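You operate a simulated robot arm through the tools that you are given. There is no shell and no other tool.

You are at the controls of a simulated robot arm. One attempt, no reset.

## Task
Dust the hall cabinet with the grey cloth, then drop it in the wash basket.
Fine: the cloths lie in the drawer with the black handle; shut it again. Where these are worked on the way, their far stop is far enough and under half their travel is too little: drawer with the black handle. What is to be rubbed or washed off counts as gone when no trace of it is left.
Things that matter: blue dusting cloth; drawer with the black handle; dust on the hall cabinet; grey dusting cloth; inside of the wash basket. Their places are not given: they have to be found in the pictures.

It is judged by the outcome, as a careful person would: the job done as asked, and still so three seconds after it is handed in. It fails if anything else is knocked over, pushed out of place, dropped, spilled or broken. Flat cloth is picked up by pressing the open fingertips on it (5 to 10 N) and closing them slowly along it; thin cloth reads only 2 to 8 mm in the jaws.

## Robot
A 6-joint arm with a two-finger gripper, fixed in place. Base frame: the origin is at the foot of the arm, x ahead of it, y to its left, z up. Readings come in mm, degrees, newtons and seconds.
Its first joint turns from -166.0 to 166.0 degrees. Payload 2.45 kg.
The TCP is the grasp point between the finger pads, 20 mm short of the fingertips. In the tool frame z runs along the fingers and y along their closing line. The gripper opens to 140 mm. The gripper's body begins 168 mm behind the TCP.
Orientation is told as [roll, pitch, yaw] about the base's x, y, z axes, in that order, counted from this pose: with the fingers straight down and closing along the base's y, the tool's x points along the base's -x, its y along +y and its z along -z.

## Interface
- The arm moves only by the tool nudge_tool. Its argument "deltas" is one flat list of numbers, 7 for each row, row after row: the shift along the tool's x, y, z in cm, then the turn, a rotation vector about the tool's x, y, z in degrees, then the gripper command, from -1 (shut) to 1 (fully open), values between in proportion. In form: [dx, dy, dz, wx, wy, wz, hand, dx, dy, dz, wx, wy, wz, hand, ...]. A call has 1 to 20 rows; each row shifts and turns the commanded pose from where the row before left it, along the tool's axes as they then stand. Rows are played at 5 a second. More than 50 mm and 8.6 degrees between two rows, or a gripper value outside its range, and nothing of the call is played. Where a pose cannot be reached the arm comes as near as it can. A force on the tool above 40 N (or 10 N above the force at the start of the call, whichever is more), or a blocked arm, ends the call early, and 0.2 s more pass. Each finger travels about 45 mm/s and halts on what it meets, pressing with about 25 N; the grip force reading is that of the motor and also rises with nothing between the fingers. The clock runs only during rows and for 0.2 s after the last one: add rows that do not move to give the fingers time. It gives the time, the measured TCP pose, the force on the tool (base axes), the opening and the grip force at its end, in the units of the frame above (readings bear some noise), with the torque about the TCP (base axes, N m) and any sound that the robot's microphone picked up, and new pictures: "show" is both (left out), scene, wrist or none.
- Cameras (640 x 400 px; columns grow to the right, rows downward): "scene" is fixed at [221.8, -500.9, 1357.6]; the picture's right is [0.64, -0.76, 0.00], its down [-0.23, -0.20, -0.95] and it looks along [0.73, 0.61, -0.30] (base axes); focal length 355 px, centre (320, 200). "wrist" rides on the gripper at [78, 11, -209] in the tool frame; the picture's right is [-0.14, 0.99, 0.00], its down [-0.92, -0.13, -0.37] and it looks along [-0.37, -0.05, 0.93] (tool axes); focal length 280 px, centre (320, 200).
- locate(camera, pixels): there is no depth. For up to 12 entries [column, row, z] of the newest picture of that camera ("zoom" is the newest enlarged one), the place [x, y] in the base frame at which the ray of that pixel passes the height z, good to about 2 mm. No time passes.
- close_up(camera, box): a new picture of the part [left, top, right, bottom] of that camera's present view, enlarged. No time passes.
- job_done(): hands the job in; it is judged then, once.

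Leave the gripper open and the arm clear of the work at the hand-in unless told otherwise.

The tools are called after ">>>" as name(argument=value, ...) on one line, values as JSON. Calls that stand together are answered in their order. nudge_tool: Moves the arm, as the interface text tells. Its arguments: {"type":"object","properties":{"deltas":{"type":"array","items":{"type":"number"}},"show":{"type":"string","enum":["both","scene","wrist","none"]}},"required":["deltas"]} The other tools are called the same way: locate (camera, pixels) gives the place at which the rays of pixels pass given heights; close_up (camera, box) takes an enlarged picture of a part of a camera's view; job_done () hands the job in.

At the start:

```text
time_s: 0.0
tool_pos: [604.1, 199.6, 1253.9]
tool_rot: [0.0, 0.0, 0.0]
force: [-0.1, -1.2, 0.1]
moment: [-0.04, -0.04, 0.01]
opening: 140.0
grasp_force: 0.1
```

scene: 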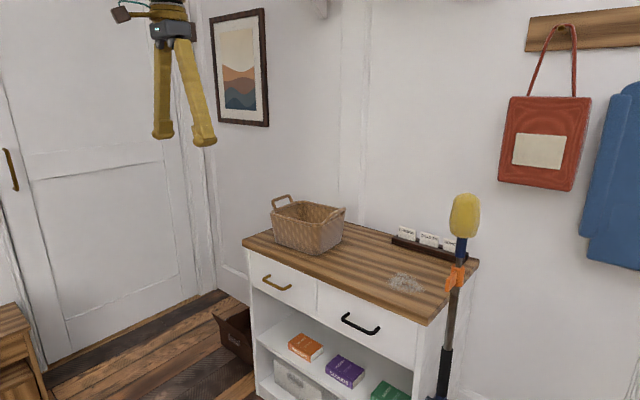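
wrist: 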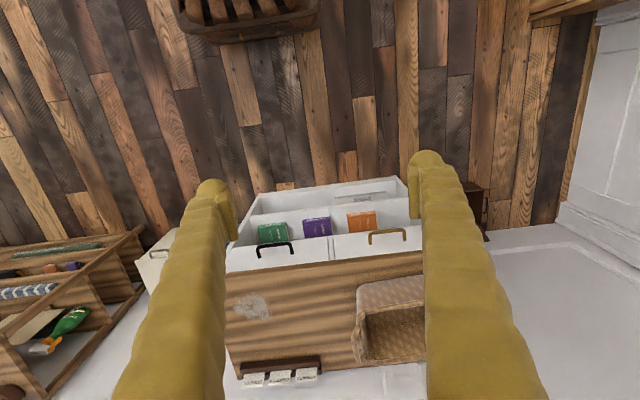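

I see a cabinet with a wash basket on top (scene about 307,225), a dust patch (about 406,283), a drawer with a black handle (about 360,323) and one with a brass handle. I'll take enlarged pictures first.

>>> close_up(camera="scene", box=[230, 180, 490, 342])

>>> close_up(camera="wrist", box=[200, 170, 520, 400])

```text
2.46 times, centred on (360, 261) of scene
```

zoom: 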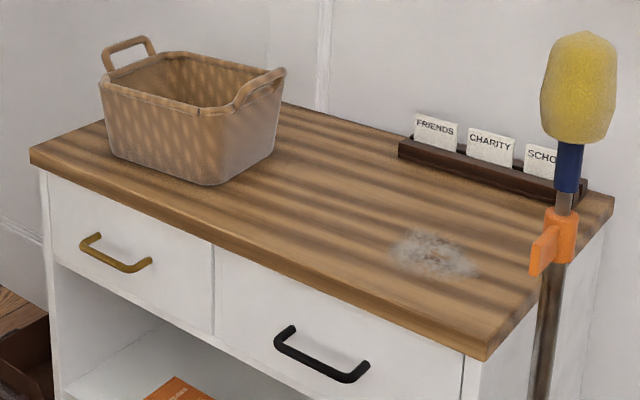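

```text
1.74 times, centred on (360, 285) of wrist
```

zoom: 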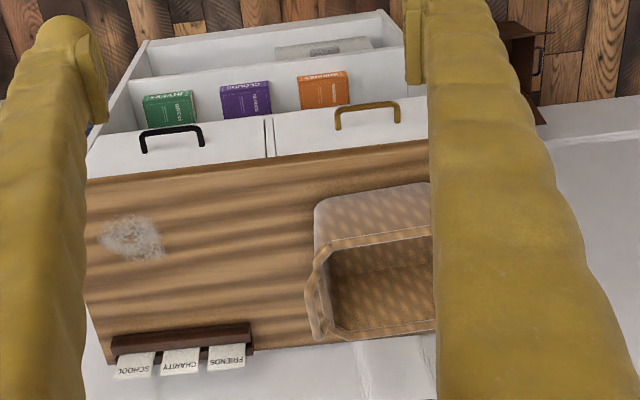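

I'll locate the same cabinet-top features from both cameras at several heights, so their height can be found where the two agree: the front right corner (scene 428,324; wrist 226,272) and the dust.

>>> locate(camera="scene", pixels=[[428, 323, 600], [428, 323, 700], [428, 323, 800], [428, 323, 900], [406, 283, 700], [406, 283, 800], [406, 283, 900], [243, 239, 700], [243, 239, 800], [243, 239, 900], [478, 262, 800], [478, 262, 900]])

>>> locate(camera="wrist", pixels=[[226, 273, 600], [226, 273, 700], [226, 273, 800], [226, 273, 900], [251, 307, 700], [251, 307, 800], [251, 307, 900], [237, 378, 700], [237, 378, 800], [237, 378, 900], [274, 248, 700], [274, 248, 800]])

```text
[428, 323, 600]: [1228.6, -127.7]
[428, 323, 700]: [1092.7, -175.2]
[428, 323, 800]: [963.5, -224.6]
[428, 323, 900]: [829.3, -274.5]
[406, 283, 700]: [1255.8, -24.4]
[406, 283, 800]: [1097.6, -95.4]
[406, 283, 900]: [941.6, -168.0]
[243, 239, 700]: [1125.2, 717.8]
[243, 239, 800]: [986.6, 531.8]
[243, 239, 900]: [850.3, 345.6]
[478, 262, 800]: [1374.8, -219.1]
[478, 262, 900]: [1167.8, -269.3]
```

```text
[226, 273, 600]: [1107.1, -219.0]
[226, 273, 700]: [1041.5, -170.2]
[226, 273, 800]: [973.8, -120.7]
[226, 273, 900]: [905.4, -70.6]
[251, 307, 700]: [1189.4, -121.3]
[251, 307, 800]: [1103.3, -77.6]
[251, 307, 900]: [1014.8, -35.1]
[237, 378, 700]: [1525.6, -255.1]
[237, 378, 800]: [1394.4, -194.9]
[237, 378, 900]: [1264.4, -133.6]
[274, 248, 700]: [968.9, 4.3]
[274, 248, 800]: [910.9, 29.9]
```

Both views agree that the dust is near (1100, -85) at a height of about 790-800. Next I'll move sideways at this height to about y = -80, so the wrist camera sees the black-handled drawer, the dust and the tall pole without the finger in the way.

>>> nudge_tool(deltas=[0, -4, 0, 0, 0, 0, 1, 0, -4, 0, 0, 0, 0, 1, 0, -4, 0, 0, 0, 0, 1, 0, -4, 0, 0, 0, 0, 1, 0, -4, 0, 0, 0, 0, 1, 0, -4, 0, 0, 0, 0, 1, 0, -4, 0, 0, 0, 0, 1], show="both")

```text
time_s: 1.6
tool_pos: [604.6, -80.8, 1253.2]
tool_rot: [0.0, 0.0, 0.0]
force: [-0.1, 0.1, -0.3]
moment: [0.0, -0.03, -0.01]
opening: 139.8
grasp_force: 0.0
```

scene: 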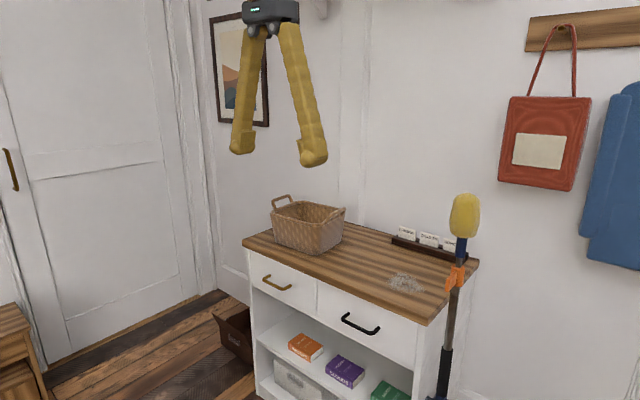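
wrist: 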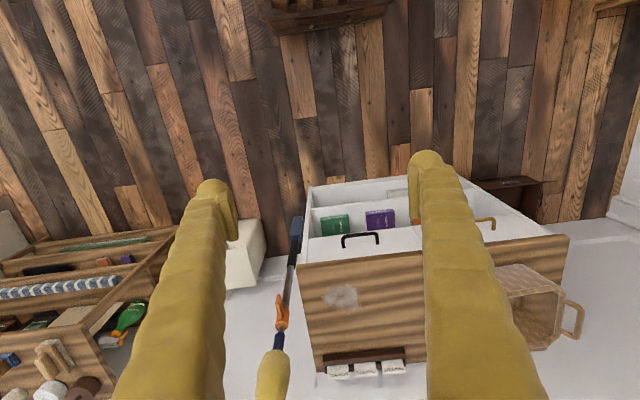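

Now the pole shows to the right of the cabinet (wrist 272,375 for its yellow head). I'll enlarge the wrist view and triangulate the cabinet corners, handle, dust, basket and pole.

>>> close_up(camera="wrist", box=[240, 170, 600, 400])

>>> locate(camera="wrist", pixels=[[299, 265, 790], [299, 265, 810], [567, 236, 790], [567, 236, 810], [340, 296, 790], [340, 296, 810], [272, 375, 900], [272, 375, 1000], [272, 375, 1100], [280, 310, 800], [280, 310, 900], [280, 310, 1000]])

>>> locate(camera="scene", pixels=[[428, 323, 790], [428, 323, 810], [243, 239, 790], [243, 239, 810], [406, 283, 790], [406, 283, 810], [465, 215, 900], [465, 215, 1000], [465, 215, 1100], [456, 275, 800], [456, 275, 900], [456, 275, 1000]])

```text
1.74 times, centred on (420, 285) of wrist
```

zoom: 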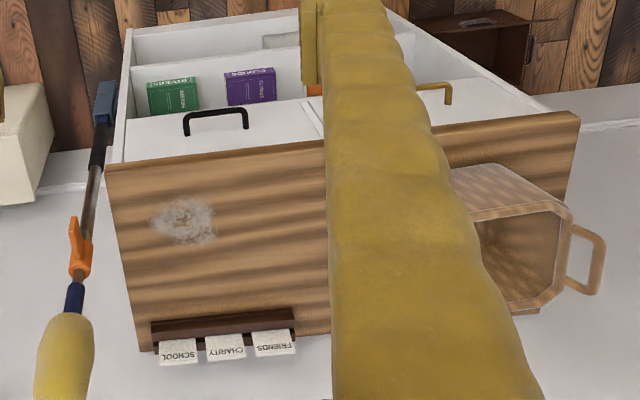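

```text
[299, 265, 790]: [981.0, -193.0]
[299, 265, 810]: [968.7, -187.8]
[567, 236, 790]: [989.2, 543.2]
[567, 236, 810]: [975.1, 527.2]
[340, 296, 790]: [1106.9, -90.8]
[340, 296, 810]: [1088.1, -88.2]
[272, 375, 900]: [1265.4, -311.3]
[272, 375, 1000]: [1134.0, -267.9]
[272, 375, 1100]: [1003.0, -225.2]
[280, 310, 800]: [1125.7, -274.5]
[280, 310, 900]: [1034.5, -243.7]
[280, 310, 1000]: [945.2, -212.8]
```

```text
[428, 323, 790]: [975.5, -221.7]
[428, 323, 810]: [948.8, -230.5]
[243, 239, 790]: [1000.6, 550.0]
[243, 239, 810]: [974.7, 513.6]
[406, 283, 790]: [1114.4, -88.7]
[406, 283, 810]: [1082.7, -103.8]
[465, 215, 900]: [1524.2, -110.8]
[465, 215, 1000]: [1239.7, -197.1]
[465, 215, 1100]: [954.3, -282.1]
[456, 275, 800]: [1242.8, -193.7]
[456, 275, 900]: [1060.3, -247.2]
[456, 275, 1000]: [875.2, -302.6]
```

I'll check the cabinet's right edge and the pole more exactly with the enlarged pictures.

>>> locate(camera="zoom", pixels=[[107, 166, 770], [109, 174, 800], [143, 350, 800], [579, 113, 770], [579, 122, 800], [185, 219, 800], [152, 345, 800], [298, 330, 800], [216, 112, 700], [216, 112, 720], [451, 90, 700], [103, 105, 0]])

>>> close_up(camera="scene", box=[380, 180, 500, 400])

```text
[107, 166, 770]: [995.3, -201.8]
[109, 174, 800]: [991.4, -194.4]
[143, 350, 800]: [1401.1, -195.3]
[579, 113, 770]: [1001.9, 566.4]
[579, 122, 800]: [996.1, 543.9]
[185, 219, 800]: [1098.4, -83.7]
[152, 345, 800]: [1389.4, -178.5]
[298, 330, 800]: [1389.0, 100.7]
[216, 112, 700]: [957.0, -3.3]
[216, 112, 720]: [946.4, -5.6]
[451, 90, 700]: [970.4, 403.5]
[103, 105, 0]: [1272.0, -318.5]
```

```text
1.82 times, centred on (440, 290) of scene
```

zoom: 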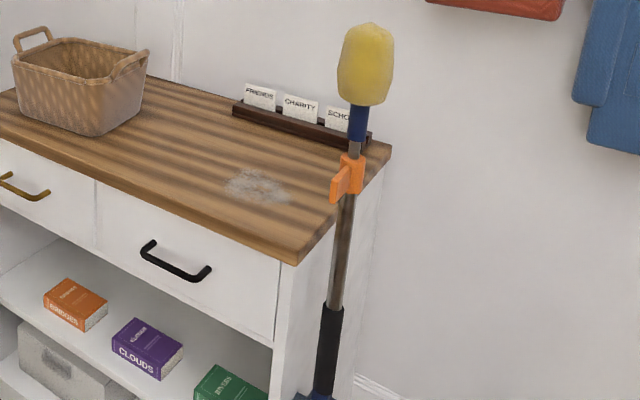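

>>> locate(camera="zoom", pixels=[[298, 250, 800], [297, 264, 770], [392, 147, 800], [258, 186, 800], [326, 394, 0], [330, 350, 300], [342, 230, 700], [345, 180, 900], [357, 120, 1000], [365, 62, 1100], [176, 262, 700], [20, 190, 700]])

```text
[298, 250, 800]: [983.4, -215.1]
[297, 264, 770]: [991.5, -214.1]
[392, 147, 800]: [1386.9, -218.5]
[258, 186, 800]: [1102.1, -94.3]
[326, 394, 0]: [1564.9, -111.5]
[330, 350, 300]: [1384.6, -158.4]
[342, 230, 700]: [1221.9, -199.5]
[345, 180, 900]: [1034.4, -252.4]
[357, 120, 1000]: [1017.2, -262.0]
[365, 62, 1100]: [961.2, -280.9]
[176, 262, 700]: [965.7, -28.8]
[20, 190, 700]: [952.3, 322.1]
```

The two cameras disagree by 10-20 mm at this range, so I want a closer look. I'll lower the tool about 20 cm, shift it to y ≈ -20 and tilt the fingers forward by 40° (free air in front of the cabinet), so the wrist camera looks at the black handle.

>>> nudge_tool(deltas=[0, 2, 4, 0, 0, 0, 1, 0, 2, 4, 0, 0, 0, 1, 0, 2, 4, 0, 0, 0, 1, 0, 0, 4, 0, 0, 0, 1, 0, 0, 4, 0, 0, 0, 1, 0, 0, 0, 0, -8, 0, 1, 0, 0, 0, 0, -8, 0, 1, 0, 0, 0, 0, -8, 0, 1, 0, 0, 0, 0, -8, 0, 1, 0, 0, 0, 0, -8, 0, 1, 0, 0, 0, 0, 0, 0, 1], show="both")

```text
time_s: 4.0
tool_pos: [605.0, -20.6, 1053.6]
tool_rot: [0.1, -40.2, 0.1]
force: [-0.4, -0.8, -0.9]
moment: [0.01, 0.01, 0.03]
opening: 139.7
grasp_force: 0.0
```

scene: 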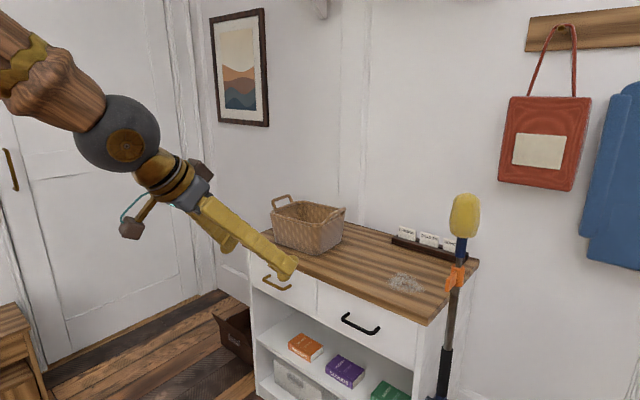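
wrist: 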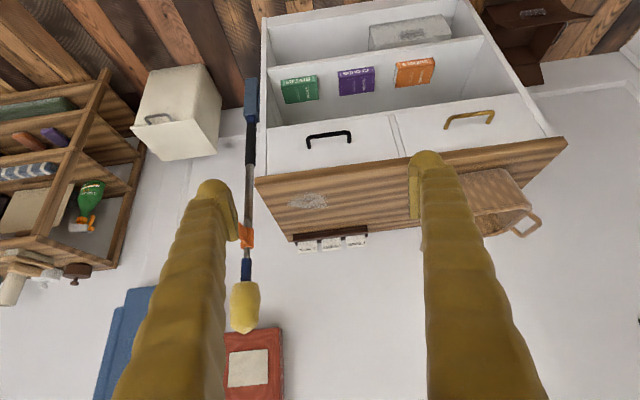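

The handle shows at wrist (328,137). I'll enlarge it and compare the places from both cameras.

>>> close_up(camera="wrist", box=[240, 80, 420, 195])

>>> close_up(camera="scene", box=[310, 260, 450, 350])

```text
3.48 times, centred on (330, 138) of wrist
```

zoom: 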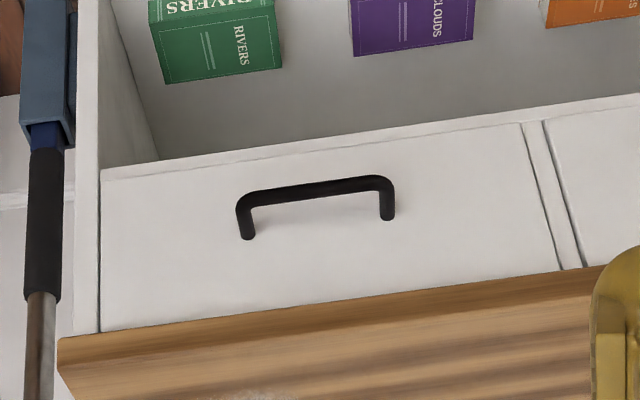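

```text
4.44 times, centred on (380, 305) of scene
```

zoom: 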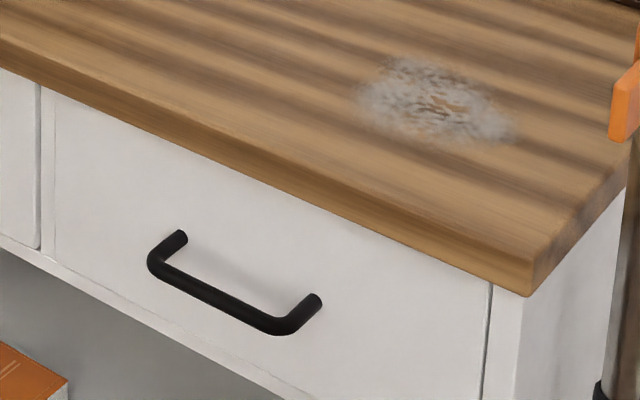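

>>> locate(camera="zoom", pixels=[[150, 265, 650], [150, 265, 700], [282, 328, 650], [282, 328, 700], [182, 234, 650], [182, 234, 700], [318, 296, 650], [318, 296, 700], [530, 294, 760], [532, 262, 790], [420, 100, 790], [532, 262, 770]])

>>> locate(camera="wrist", pixels=[[348.7, 132.8, 650], [348.7, 132.8, 700], [307.3, 138, 650], [307.3, 138, 700], [349.5, 142.9, 650], [349.5, 142.9, 700], [309, 148.9, 650], [309, 148.9, 700], [254.7, 177.7, 760], [257, 187, 790], [307, 200, 790], [257, 187, 770]])

```text
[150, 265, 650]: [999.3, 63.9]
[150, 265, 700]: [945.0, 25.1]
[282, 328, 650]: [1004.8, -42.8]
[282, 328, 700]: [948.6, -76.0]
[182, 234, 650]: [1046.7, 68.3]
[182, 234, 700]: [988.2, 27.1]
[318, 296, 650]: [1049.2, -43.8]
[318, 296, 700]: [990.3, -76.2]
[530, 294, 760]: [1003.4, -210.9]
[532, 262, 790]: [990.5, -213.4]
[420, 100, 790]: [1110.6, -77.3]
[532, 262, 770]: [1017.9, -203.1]
```

```text
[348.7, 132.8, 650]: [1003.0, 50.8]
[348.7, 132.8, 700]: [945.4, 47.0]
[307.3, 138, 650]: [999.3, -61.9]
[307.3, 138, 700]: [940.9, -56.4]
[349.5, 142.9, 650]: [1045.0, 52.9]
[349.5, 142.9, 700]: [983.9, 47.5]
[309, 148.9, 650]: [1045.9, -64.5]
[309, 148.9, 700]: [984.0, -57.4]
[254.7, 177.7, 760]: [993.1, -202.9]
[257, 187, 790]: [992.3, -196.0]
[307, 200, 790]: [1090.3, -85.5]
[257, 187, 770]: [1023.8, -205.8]
```

The bar of the black handle comes out at x≈975, y from -58 to 48, z≈672. The drawer front is at x≈1018 and the cabinet top at z≈775. I'll pitch to -60° and turn the tool 90° about its axis so the fingers close across the bar, narrowing the opening to about 42 mm, all in free air.

>>> nudge_tool(deltas=[0, 0, 0, 0, -8, 0, 1, 0, 0, 0, 0, -8, 0, 1, 0, 0, 0, 0, -3.8, 0, 1, 0, 0, 0, 0, 0, 8.2, -0.4, 0, 0, 0, 0, 0, 8.2, -0.4, 0, 0, 0, 0, 0, 8.2, -0.4, 0, 0, 0, 0, 0, 8.2, -0.4, 0, 0, 0, 0, 0, 8.2, -0.4, 0, 0, 0, 0, 0, 8.2, -0.4, 0, 0, 0, 0, 0, 8.2, -0.4, 0, 0, 0, 0, 0, 8.2, -0.4, 0, 0, 0, 0, 0, 8.2, -0.4, 0, 0, 0, 0, 0, 8.2, -0.4, 0, 0, 0, 0, 0, 8, -0.4, 0, 0, 0, 0, 0, 0, -0.4, 0, 0, 0, 0, 0, 0, -0.4], show="both")

```text
time_s: 7.4
tool_pos: [627.2, -28.4, 1072.4]
tool_rot: [54.6, -0.9, -91.0]
force: [0.9, -0.4, 0.0]
moment: [0.0, 0.02, -0.02]
opening: 42.0
grasp_force: 0.0
out of reach, approached as far as the arm can: row 1, 2, 3
```

scene: 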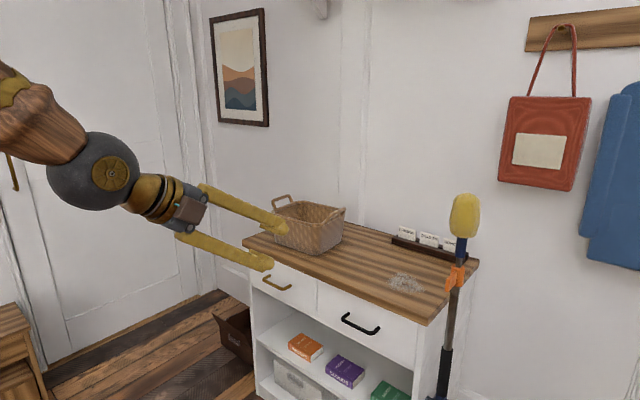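
wrist: 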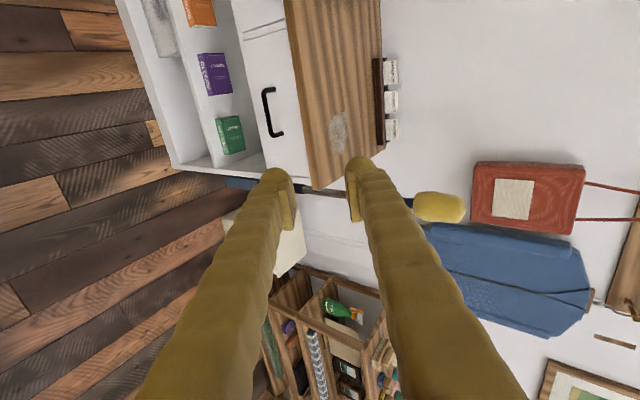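

Rows 1-3 stopped at the arm's inner reach, so the tool is at (627,-28,1072) with about 55° of forward tilt. 45° will suit the pull better. I'll rotate to 45° and go down to a point about 10 cm before the handle, at roughly (902,-5,747).

>>> nudge_tool(deltas=[0, 0, 0, 4.8, 0.4, -0.3, -0.4, 0, 0, 0, 4.8, 0.4, -0.3, -0.4, 0.23, -0.35, 4.24, 0, 0, 0, -0.4, 0.23, -0.35, 4.24, 0, 0, 0, -0.4, 0.23, -0.35, 4.24, 0, 0, 0, -0.4, 0.23, -0.35, 4.24, 0, 0, 0, -0.4, 0.23, -0.35, 4.24, 0, 0, 0, -0.4, 0.23, -0.35, 4.24, 0, 0, 0, -0.4, 0.23, -0.35, 4.24, 0, 0, 0, -0.4, 0.23, -0.35, 4.24, 0, 0, 0, -0.4, 0.23, -0.35, 4.24, 0, 0, 0, -0.4, 0.23, -0.35, 4.24, 0, 0, 0, -0.4, 0, 0, 0, 0, 0, 0, -0.4], show="both")

```text
time_s: 10.2
tool_pos: [897.6, -5.6, 747.6]
tool_rot: [45.1, -0.8, -90.0]
force: [-0.3, 0.6, 0.2]
moment: [-0.02, 0.02, 0.03]
opening: 41.8
grasp_force: 0.0
out of reach, approached as far as the arm can: row 2, 3
```

scene: 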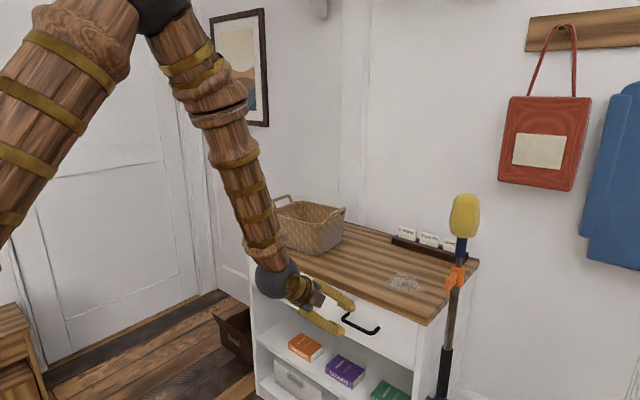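
wrist: 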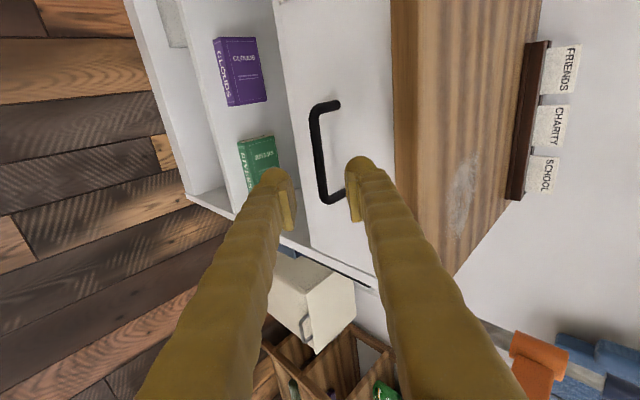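

I'm at (898,-6,748) with the handle ahead (wrist: bar from 315,107 to 325,197). I'll enlarge and locate the bar again from here.

>>> close_up(camera="wrist", box=[240, 70, 480, 220])

>>> locate(camera="scene", pixels=[[360, 325, 665], [360, 325, 672], [360, 325, 680], [355, 331, 672], [380, 331, 672]])

```text
2.67 times, centred on (360, 145) of wrist
```

zoom: 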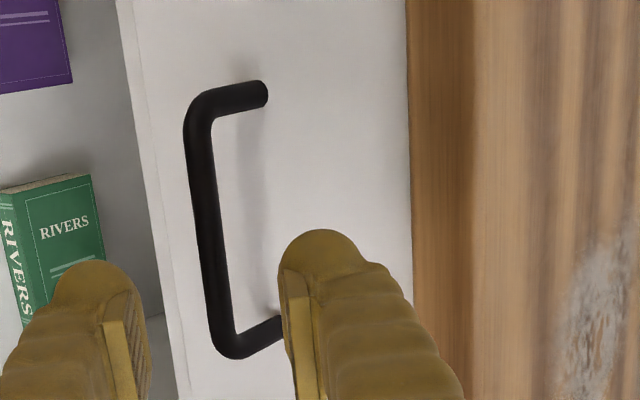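

```text
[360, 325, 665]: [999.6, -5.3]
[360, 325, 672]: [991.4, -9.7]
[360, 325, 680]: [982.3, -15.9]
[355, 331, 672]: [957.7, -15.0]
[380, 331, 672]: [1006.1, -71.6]
```

>>> locate(camera="zoom", pixels=[[197, 105, 660], [197, 105, 672], [197, 105, 685], [226, 345, 660], [226, 345, 672], [226, 345, 685], [262, 94, 672], [262, 94, 685], [208, 225, 672], [408, 200, 750], [470, 200, 775], [590, 320, 775]])

```text
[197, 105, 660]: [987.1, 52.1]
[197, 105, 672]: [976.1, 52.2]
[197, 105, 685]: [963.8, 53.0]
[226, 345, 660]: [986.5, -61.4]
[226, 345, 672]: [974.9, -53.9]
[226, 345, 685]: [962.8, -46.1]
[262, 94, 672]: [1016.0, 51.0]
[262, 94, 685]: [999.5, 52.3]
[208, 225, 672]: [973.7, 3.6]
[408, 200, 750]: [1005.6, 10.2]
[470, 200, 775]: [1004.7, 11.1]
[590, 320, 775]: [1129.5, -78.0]
```

The bar again comes out at (975, 0, 672), about 108 mm straight ahead along the tool. I'll narrow the fingers to about 32 mm and advance 80 mm, then look.

>>> nudge_tool(deltas=[0.1, 0.05, 2, 0, 0, 0, -0.54, 0.1, 0.05, 2, 0, 0, 0, -0.54, 0.1, 0.03, 2, 0, 0, 0, -0.54, 0, 0, 2, 0, 0, 0, -0.54, 0, 0, 0, 0, 0, 0, -0.54], show="both")

```text
time_s: 11.4
tool_pos: [954.9, -2.1, 692.8]
tool_rot: [45.1, -0.9, -89.9]
force: [0.0, 0.4, 0.6]
moment: [0.02, -0.03, 0.0]
opening: 32.6
grasp_force: 0.1
```

scene: 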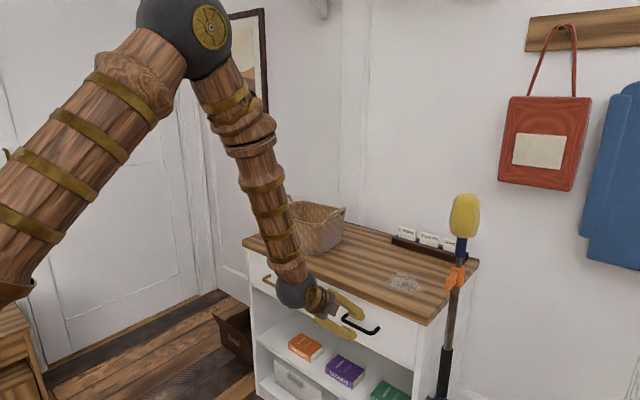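
wrist: 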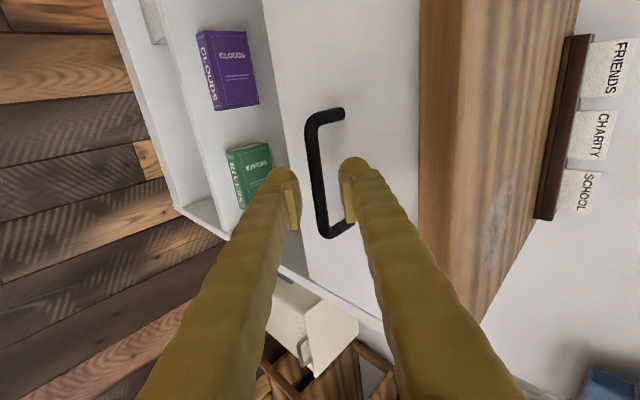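

The bar runs between the fingertips (wrist 318,185). I'll check it enlarged.

>>> close_up(camera="wrist", box=[260, 90, 420, 250])

>>> close_up(camera="scene", box=[290, 260, 410, 350])

```text
2.50 times, centred on (340, 170) of wrist
```

zoom: 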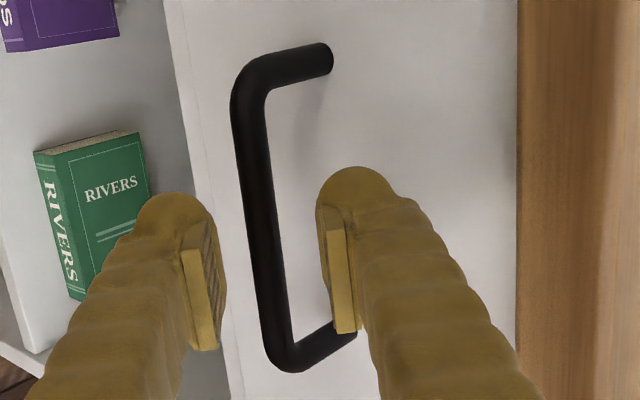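

```text
4.44 times, centred on (350, 305) of scene
```

zoom: 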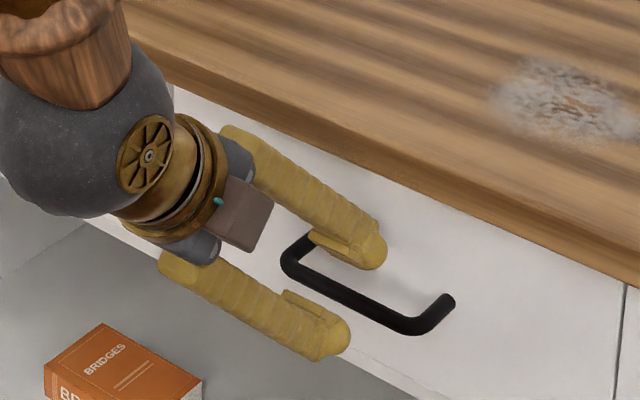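

Bar and fingers line up, with the bar about 29 mm ahead of the TCP. I'll advance 23 mm and close slowly onto the bar.

>>> nudge_tool(deltas=[0, 0, 0.8, 0, 0, 0, -0.54, 0, 0, 0.8, 0, 0, 0, -0.54, 0, 0, 0.7, 0, 0, 0, -0.54, 0, 0, 0, 0, 0, 0, -0.54], show="wrist")

```text
time_s: 12.4
tool_pos: [972.3, -2.9, 676.1]
tool_rot: [45.0, -0.9, -90.0]
force: [-0.7, 0.4, -0.3]
moment: [-0.01, -0.01, 0.0]
opening: 32.2
grasp_force: 0.1
```

wrist: 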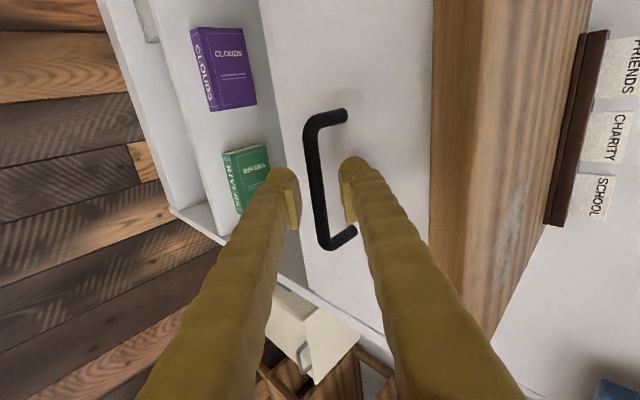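

No contact so far. I'll close on the bar, watching the opening and force.

>>> nudge_tool(deltas=[0, 0, 0, 0, 0, 0, -0.7, 0, 0, 0, 0, 0, 0, -0.8, 0, 0, 0, 0, 0, 0, -1, 0, 0, 0, 0, 0, 0, -1, 0, 0, 0, 0, 0, 0, -1], show="wrist")

```text
time_s: 13.6
tool_pos: [969.7, -4.4, 675.6]
tool_rot: [45.0, -0.9, -89.9]
force: [-17.5, -0.2, -20.9]
moment: [0.57, 0.21, -0.66]
opening: 10.8
grasp_force: 38.1
```

wrist: 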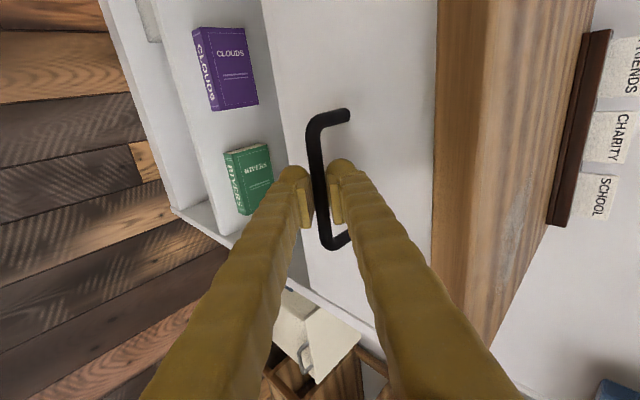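

The bar is gripped (opening 10.8 mm), with about 27 N of side load from being slightly off-centre. I'll relieve that by 2 mm, then pull gently in base -x for 4 cm to feel the drawer.

>>> nudge_tool(deltas=[0, -0.2, 0, 0, 0, 0, -1, 0, -0.7, -0.7, 0, 0, 0, -1, 0, -0.7, -0.7, 0, 0, 0, -1, 0, -0.7, -0.7, 0, 0, 0, -1, 0, -0.7, -0.7, 0, 0, 0, -1], show="both")

```text
time_s: 14.8
tool_pos: [930.6, -3.5, 675.8]
tool_rot: [45.0, -0.9, -90.0]
force: [1.5, -6.8, -35.0]
moment: [0.56, 0.18, -0.59]
opening: 10.6
grasp_force: 37.8
```

scene: 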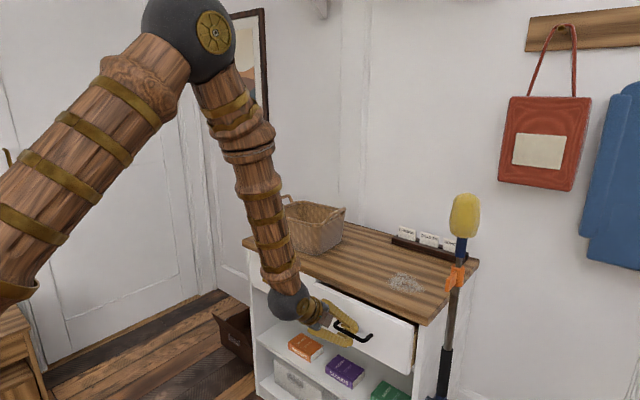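
wrist: 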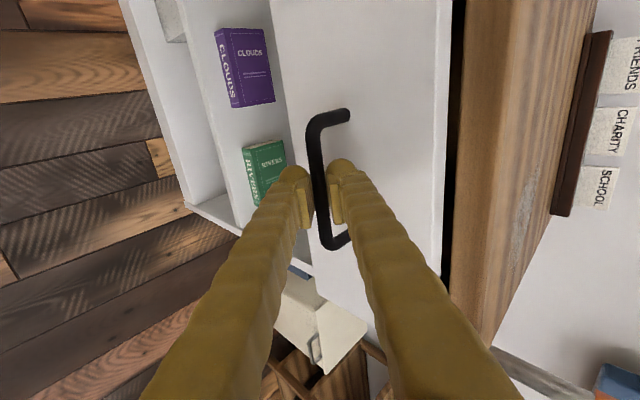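

The drawer moves easily: about 40 mm open. The load is mostly vertical (-35 N), so I'll lower the tool 3 mm to relieve it and pull another 10 cm.

>>> nudge_tool(deltas=[0, -0.21, 0.21, 0, 0, 0, -1, 0, -1.06, -1.06, 0, 0, 0, -1, 0, -1.06, -1.06, 0, 0, 0, -1, 0, -1.06, -1.06, 0, 0, 0, -1, 0, -1.06, -1.06, 0, 0, 0, -1, 0, -1.06, -1.06, 0, 0, 0, -1, 0, -1.06, -1.06, 0, 0, 0, -1], show="both")

```text
time_s: 16.4
tool_pos: [838.2, -3.6, 672.2]
tool_rot: [44.9, -0.9, -89.9]
force: [0.5, -1.4, -1.9]
moment: [0.56, 0.01, -0.62]
opening: 7.8
grasp_force: 35.4
```

scene: 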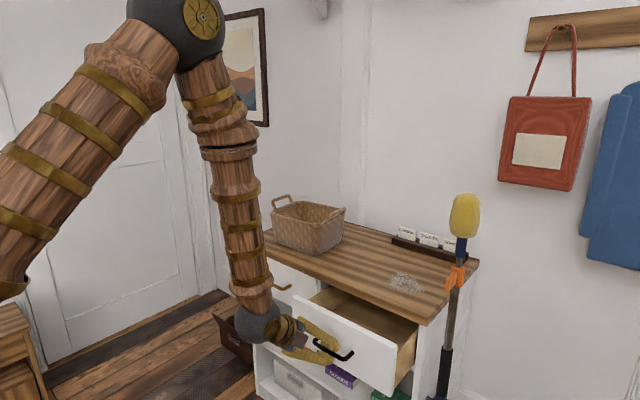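
wrist: 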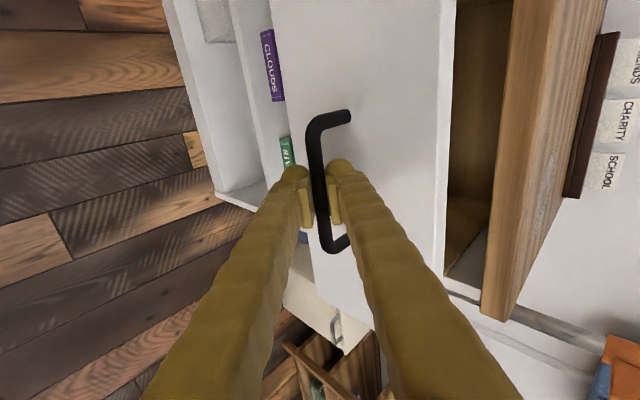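

The opening fell to 7.8 mm and the load vanished, so the bar may be creeping toward the fingertips. I'll check where the bar is now.

>>> close_up(camera="wrist", box=[260, 90, 420, 260])

>>> locate(camera="wrist", pixels=[[310, 128, 672], [325, 243, 672], [347, 116, 672], [318, 200, 672]])

>>> close_up(camera="scene", box=[260, 270, 440, 390])

```text
2.35 times, centred on (340, 175) of wrist
```

zoom: 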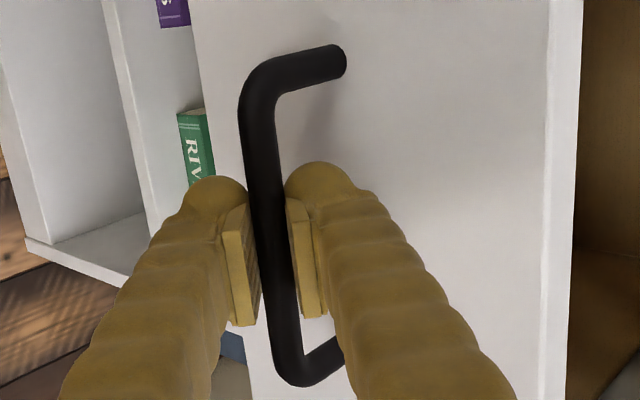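

```text
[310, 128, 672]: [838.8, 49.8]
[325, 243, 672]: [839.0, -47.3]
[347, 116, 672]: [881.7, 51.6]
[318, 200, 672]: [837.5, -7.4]
```

```text
3.33 times, centred on (350, 330) of scene
```

zoom: 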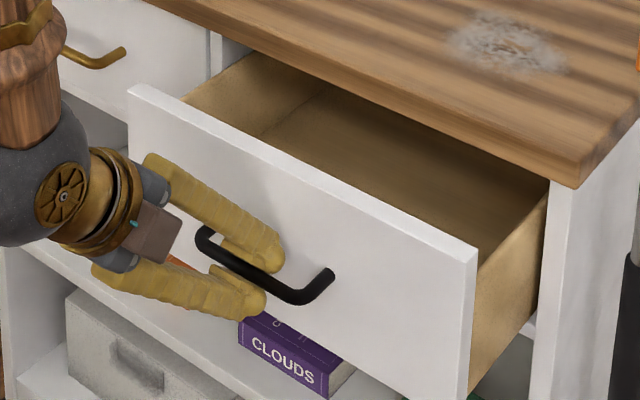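

The bar sits right at the TCP and the drawer is about 137 mm out, so the grip is sound. I'll pull on another 10 cm.

>>> nudge_tool(deltas=[0, -1.06, -1.06, 0, 0, 0, -1, 0, -1.06, -1.06, 0, 0, 0, -1, 0, -1.06, -1.06, 0, 0, 0, -1, 0, -1.06, -1.06, 0, 0, 0, -1, 0, -1.06, -1.06, 0, 0, 0, -1, 0, -1.06, -1.06, 0, 0, 0, -1, 0, 0, 0, 0, 0, 0, -1], show="both")

```text
time_s: 18.0
tool_pos: [749.2, -3.9, 672.8]
tool_rot: [45.0, -1.0, -90.0]
force: [0.0, -16.5, -24.6]
moment: [0.49, 0.02, -0.62]
opening: 7.7
grasp_force: 35.4
```

scene: 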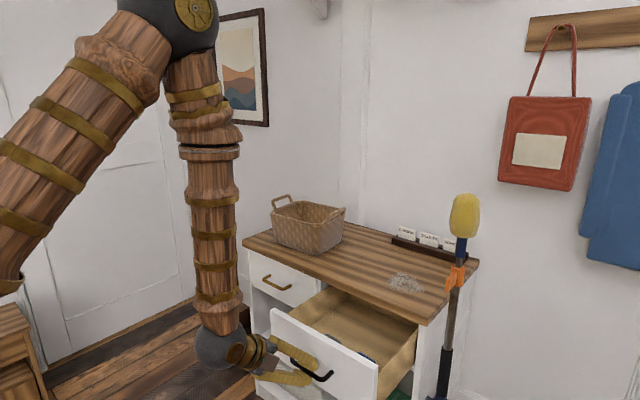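
wrist: 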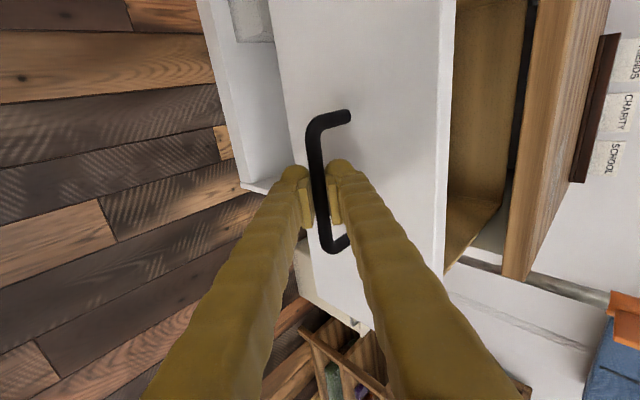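

The drawer is about 226 mm out and still going. I'll relieve the small side loads and keep pulling until it stops or about 10 cm more.

>>> nudge_tool(deltas=[-0.12, -0.12, 0.12, 0, 0, 0, -1, 0, -0.7, -0.7, 0, 0, 0, -1, 0, -0.7, -0.7, 0, 0, 0, -1, 0, -0.7, -0.7, 0, 0, 0, -1, 0, -0.7, -0.7, 0, 0, 0, -1, 0, -0.7, -0.7, 0, 0, 0, -1, 0, -0.7, -0.7, 0, 0, 0, -1, 0, -0.7, -0.7, 0, 0, 0, -1, 0, -0.7, -0.7, 0, 0, 0, -1, 0, 0, 0, 0, 0, 0, -1], show="both")

```text
time_s: 19.4
tool_pos: [717.4, -4.3, 671.1]
tool_rot: [45.2, -0.9, -89.9]
force: [0.1, 5.1, 2.3]
moment: [0.65, 0.02, -0.58]
opening: 7.7
grasp_force: 35.3
out of reach, approached as far as the arm can: row 5, 6, 7
stopped in row 7: the force on the tool passed its limit at 40 N (the readings are from after the stop); the commanded pose is now the measured one
```

scene: 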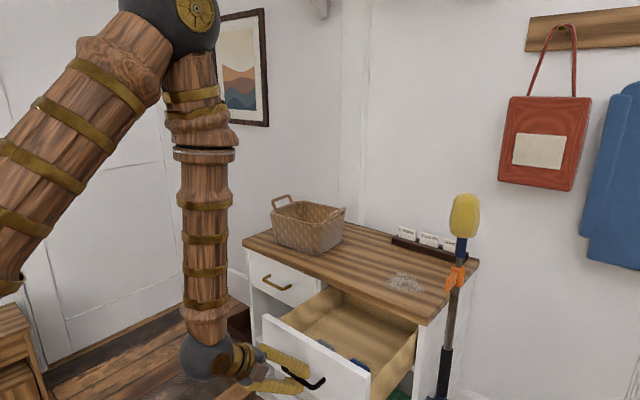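
wrist: 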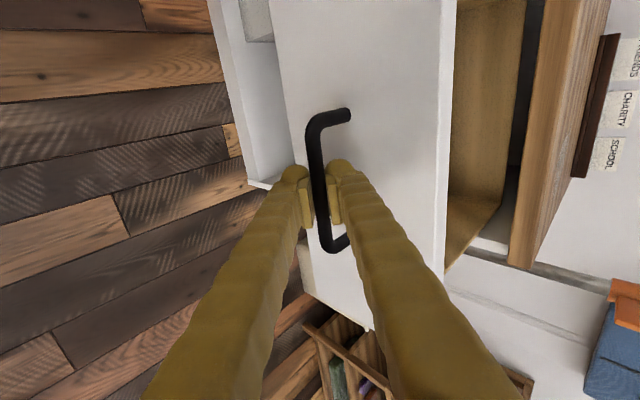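

The drawer is now about 258 mm open, which is well over half of what a 400 mm deep cabinet can give. The arm is at its inner reach here. I'll look into the drawer before letting go.

>>> close_up(camera="scene", box=[250, 270, 440, 400])

```text
3.08 times, centred on (345, 335) of scene
```

zoom: 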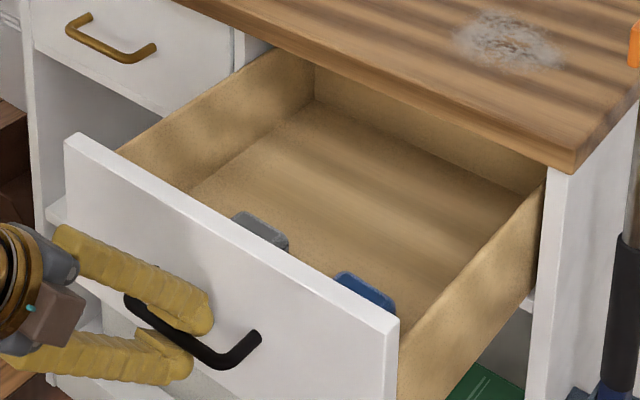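

I can see a grey cloth (zoom 262,230) and a blue cloth (zoom 365,292), both just behind the drawer front. I'll open the fingers to about 32 mm and swing the tool 30° toward vertical about the bar, staying inside the handle gap and in reach.

>>> nudge_tool(deltas=[0, 0, 0, 0, 0, 0, -0.54, 0, 0, 0, 0, 0, 0, -0.54, 0, 0, 0, 0, 0, 0, -0.54, 0, 0, 0, 6, 0, 0, -0.54, 0, 0, 0, 6, 0, 0, -0.54, 0, 0, 0, 6, 0, 0, -0.54, 0, 0, 0, 6, 0, 0, -0.54, 0, 0, 0, 6, 0, 0, -0.54, 0, 0, 0, 0, 0, 0, -0.54], show="both")

```text
time_s: 21.4
tool_pos: [718.2, -8.2, 670.8]
tool_rot: [17.5, -1.7, -90.0]
force: [1.0, 0.1, 0.2]
moment: [-0.01, 0.01, -0.02]
opening: 32.2
grasp_force: 0.1
out of reach, approached as far as the arm can: row 8
```

scene: 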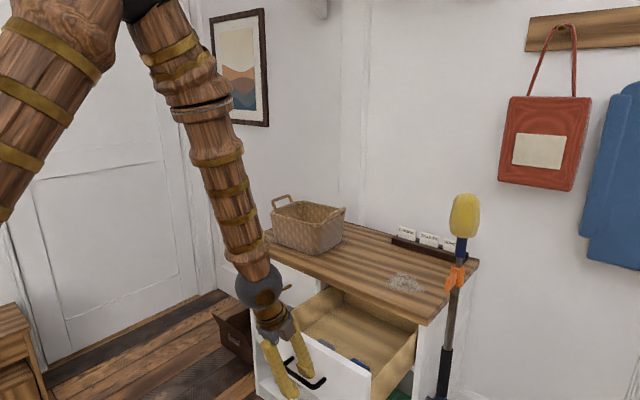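
wrist: 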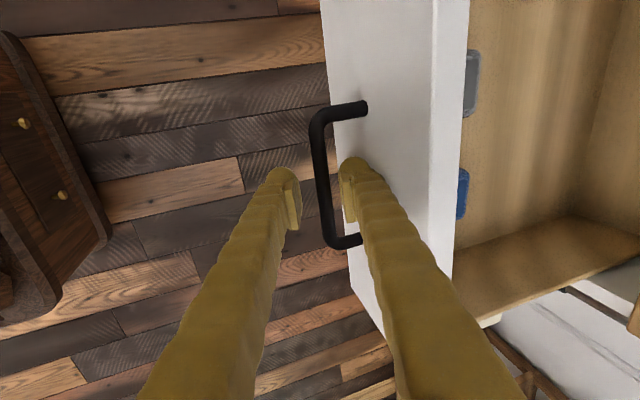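

The fingers are free of the bar (forces about zero). I'll withdraw 15 cm along the tool axis, up and slightly back.

>>> nudge_tool(deltas=[0, 0, -2.5, 0, 0, 0, -0.54, 0, 0, -2.5, 0, 0, 0, -0.54, 0, 0, -2.5, 0, 0, 0, -0.54, 0, 0, -2.5, 0, 0, 0, -0.54, 0, 0, -2.5, 0, 0, 0, -0.54, 0, 0, -2.5, 0, 0, 0, -0.54], show="both")

```text
time_s: 22.8
tool_pos: [682.3, -0.4, 805.7]
tool_rot: [15.1, -0.9, -89.9]
force: [-0.4, 0.3, 1.1]
moment: [0.0, -0.01, 0.0]
opening: 32.1
grasp_force: 0.1
out of reach, approached as far as the arm can: row 1
```

scene: 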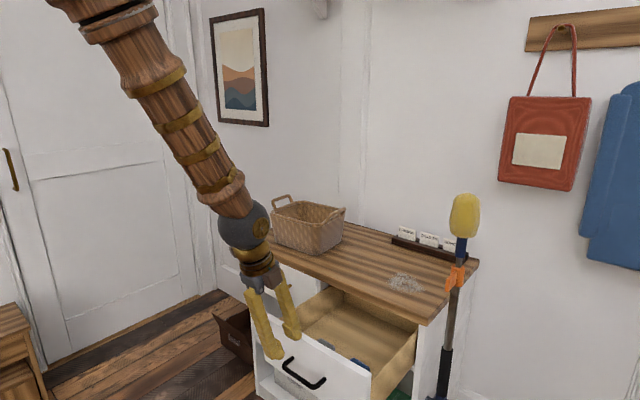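
wrist: 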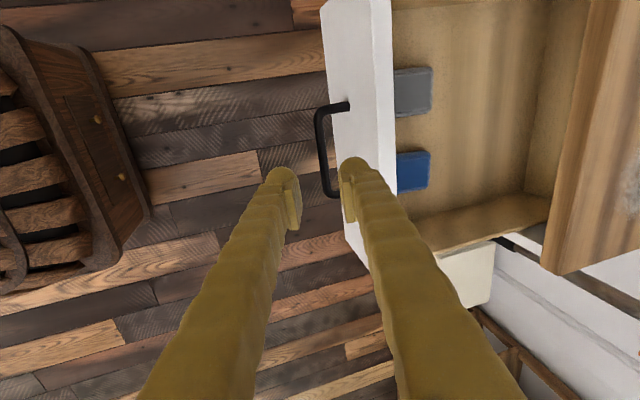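

Both cloths are in view now: grey at wrist (412,91), blue at (412,171). I'll enlarge both views to measure the grey cloth and the drawer.

>>> close_up(camera="scene", box=[280, 280, 420, 400])

>>> close_up(camera="wrist", box=[310, 0, 600, 260])

>>> locate(camera="zoom", pixels=[[186, 145, 600], [186, 145, 640], [267, 150, 600], [267, 150, 640], [267, 240, 600], [267, 240, 640], [188, 252, 600], [188, 252, 640]])

```text
3.33 times, centred on (350, 340) of scene
```

zoom: 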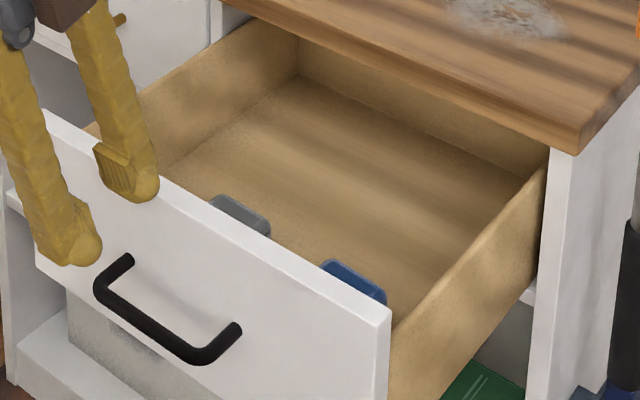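

```text
1.54 times, centred on (455, 130) of wrist
```

zoom: 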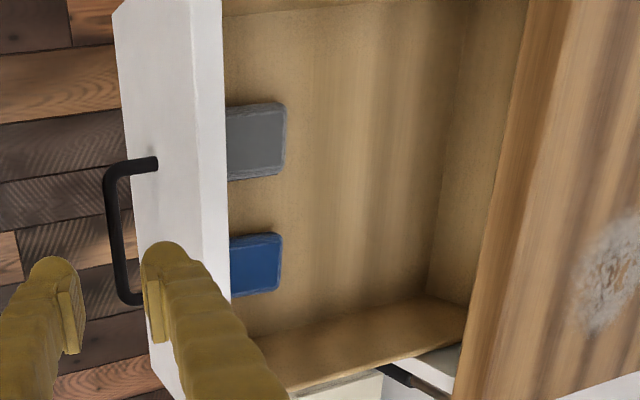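

```text
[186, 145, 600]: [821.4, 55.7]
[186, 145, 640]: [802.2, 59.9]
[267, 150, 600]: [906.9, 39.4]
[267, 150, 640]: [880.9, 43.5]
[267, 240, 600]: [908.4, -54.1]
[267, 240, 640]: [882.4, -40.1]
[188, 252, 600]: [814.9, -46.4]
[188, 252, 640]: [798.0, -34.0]
```

>>> locate(camera="zoom", pixels=[[285, 105, 580], [285, 105, 600], [285, 105, 620], [285, 172, 580], [285, 172, 600], [285, 172, 620], [281, 234, 600], [279, 288, 600], [222, 150, 720], [222, 150, 740], [428, 290, 600], [462, 305, 700]])

>>> locate(camera="scene", pixels=[[320, 339, 580], [320, 339, 600], [320, 339, 620], [335, 347.5, 580], [335, 347.5, 600], [335, 347.5, 620], [365, 371, 600], [342, 335, 600], [466, 400, 600], [340, 363, 720], [340, 363, 740], [467, 432, 740]])

```text
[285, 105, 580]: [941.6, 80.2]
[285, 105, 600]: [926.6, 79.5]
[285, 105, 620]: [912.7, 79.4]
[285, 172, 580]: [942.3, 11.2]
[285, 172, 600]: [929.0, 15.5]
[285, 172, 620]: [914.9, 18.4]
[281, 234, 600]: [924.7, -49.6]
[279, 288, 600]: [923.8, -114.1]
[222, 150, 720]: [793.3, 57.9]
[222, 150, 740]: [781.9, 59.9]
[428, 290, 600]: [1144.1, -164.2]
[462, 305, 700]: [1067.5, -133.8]
```

```text
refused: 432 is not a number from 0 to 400
```

>>> locate(camera="scene", pixels=[[320.6, 339, 580], [320.6, 339, 600], [320.6, 339, 620], [335, 347.5, 580], [335, 347.5, 600], [335, 347.5, 620], [370, 370, 600], [342, 335, 600], [369, 373, 720], [369, 373, 740], [289, 317, 720], [289, 317, 740]])

```text
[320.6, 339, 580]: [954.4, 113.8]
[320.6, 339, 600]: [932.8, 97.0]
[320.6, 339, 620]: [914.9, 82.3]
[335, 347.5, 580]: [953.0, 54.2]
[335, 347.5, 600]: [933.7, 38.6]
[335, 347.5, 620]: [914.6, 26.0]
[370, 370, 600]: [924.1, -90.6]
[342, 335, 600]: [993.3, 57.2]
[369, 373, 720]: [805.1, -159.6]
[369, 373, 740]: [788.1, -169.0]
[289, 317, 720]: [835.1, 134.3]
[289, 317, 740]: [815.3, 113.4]
```

The grey cloth's far edge comes out at x≈912, y from 18 to 80, z≈622, and the drawer front top is at z≈740. I'll rise, turn the tool vertical and move over the drawer to about (850, 50, 880) for a view straight down.

>>> nudge_tool(deltas=[0, 0, -3, 0, 0, 0, -0.54, 0, 0, -3, 5, 0.3, 0, -0.54, 0, 0, -2, 5, 0.3, 0, -0.54, 0, 0, 0, 5, 0.3, 0, -0.54, 0.9, 3, 0, 0, 0, 0, -0.1, 0.9, 3, 0, 0, 0, 0, -0.1, 0.9, 3, 0, 0, 0, 0, -0.1, 0.9, 3, 0, 0, 0, 0, -0.1, 0.9, 3, 0, 0, 0, 0, -0.1, 0.5, 3, 0, 0, 0, 0, -0.1, 0, 0, 0, 0, 0, 0, -0.1], show="both")

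```text
time_s: 25.2
tool_pos: [841.3, 51.2, 882.4]
tool_rot: [0.1, 0.0, -89.8]
force: [0.1, 0.3, 0.7]
moment: [0.01, 0.02, 0.0]
opening: 62.9
grasp_force: 0.1
```

scene: 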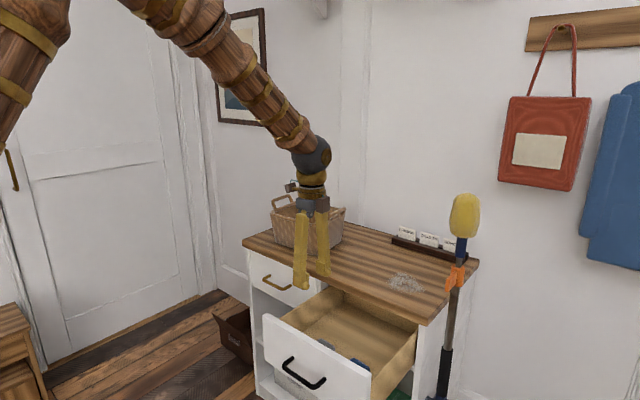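
wrist: 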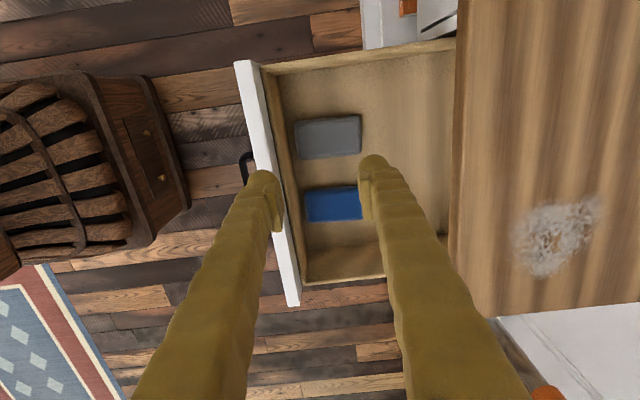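

The whole grey cloth is visible now (wrist 328,137). I'll enlarge and measure it, the drawer rim and the dust.

>>> close_up(camera="wrist", box=[230, 40, 470, 190])

>>> locate(camera="wrist", pixels=[[295, 122, 620], [361, 116, 620], [361, 154, 620], [298, 159, 620], [305, 190, 620], [362, 186, 620], [364, 217, 620], [308, 222, 620], [262, 70, 740], [296, 300, 740], [237, 63, 740], [560, 238, 775]])

```text
2.67 times, centred on (350, 115) of wrist
```

zoom: 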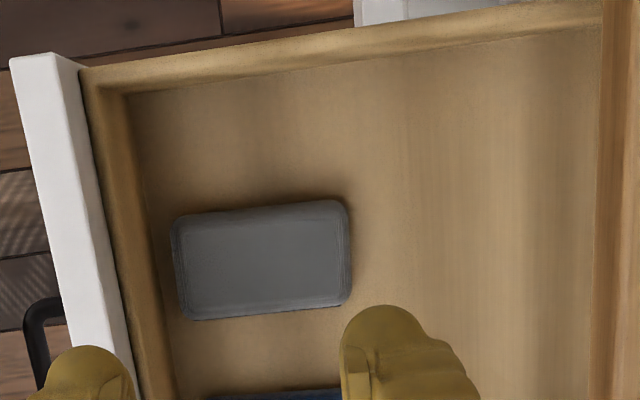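

```text
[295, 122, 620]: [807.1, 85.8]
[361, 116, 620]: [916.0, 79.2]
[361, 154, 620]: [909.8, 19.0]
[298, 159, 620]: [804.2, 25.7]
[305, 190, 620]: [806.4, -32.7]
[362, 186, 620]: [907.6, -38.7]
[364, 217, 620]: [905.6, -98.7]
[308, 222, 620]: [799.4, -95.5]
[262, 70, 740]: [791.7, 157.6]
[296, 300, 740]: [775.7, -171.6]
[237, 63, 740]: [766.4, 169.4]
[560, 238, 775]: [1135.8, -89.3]
```

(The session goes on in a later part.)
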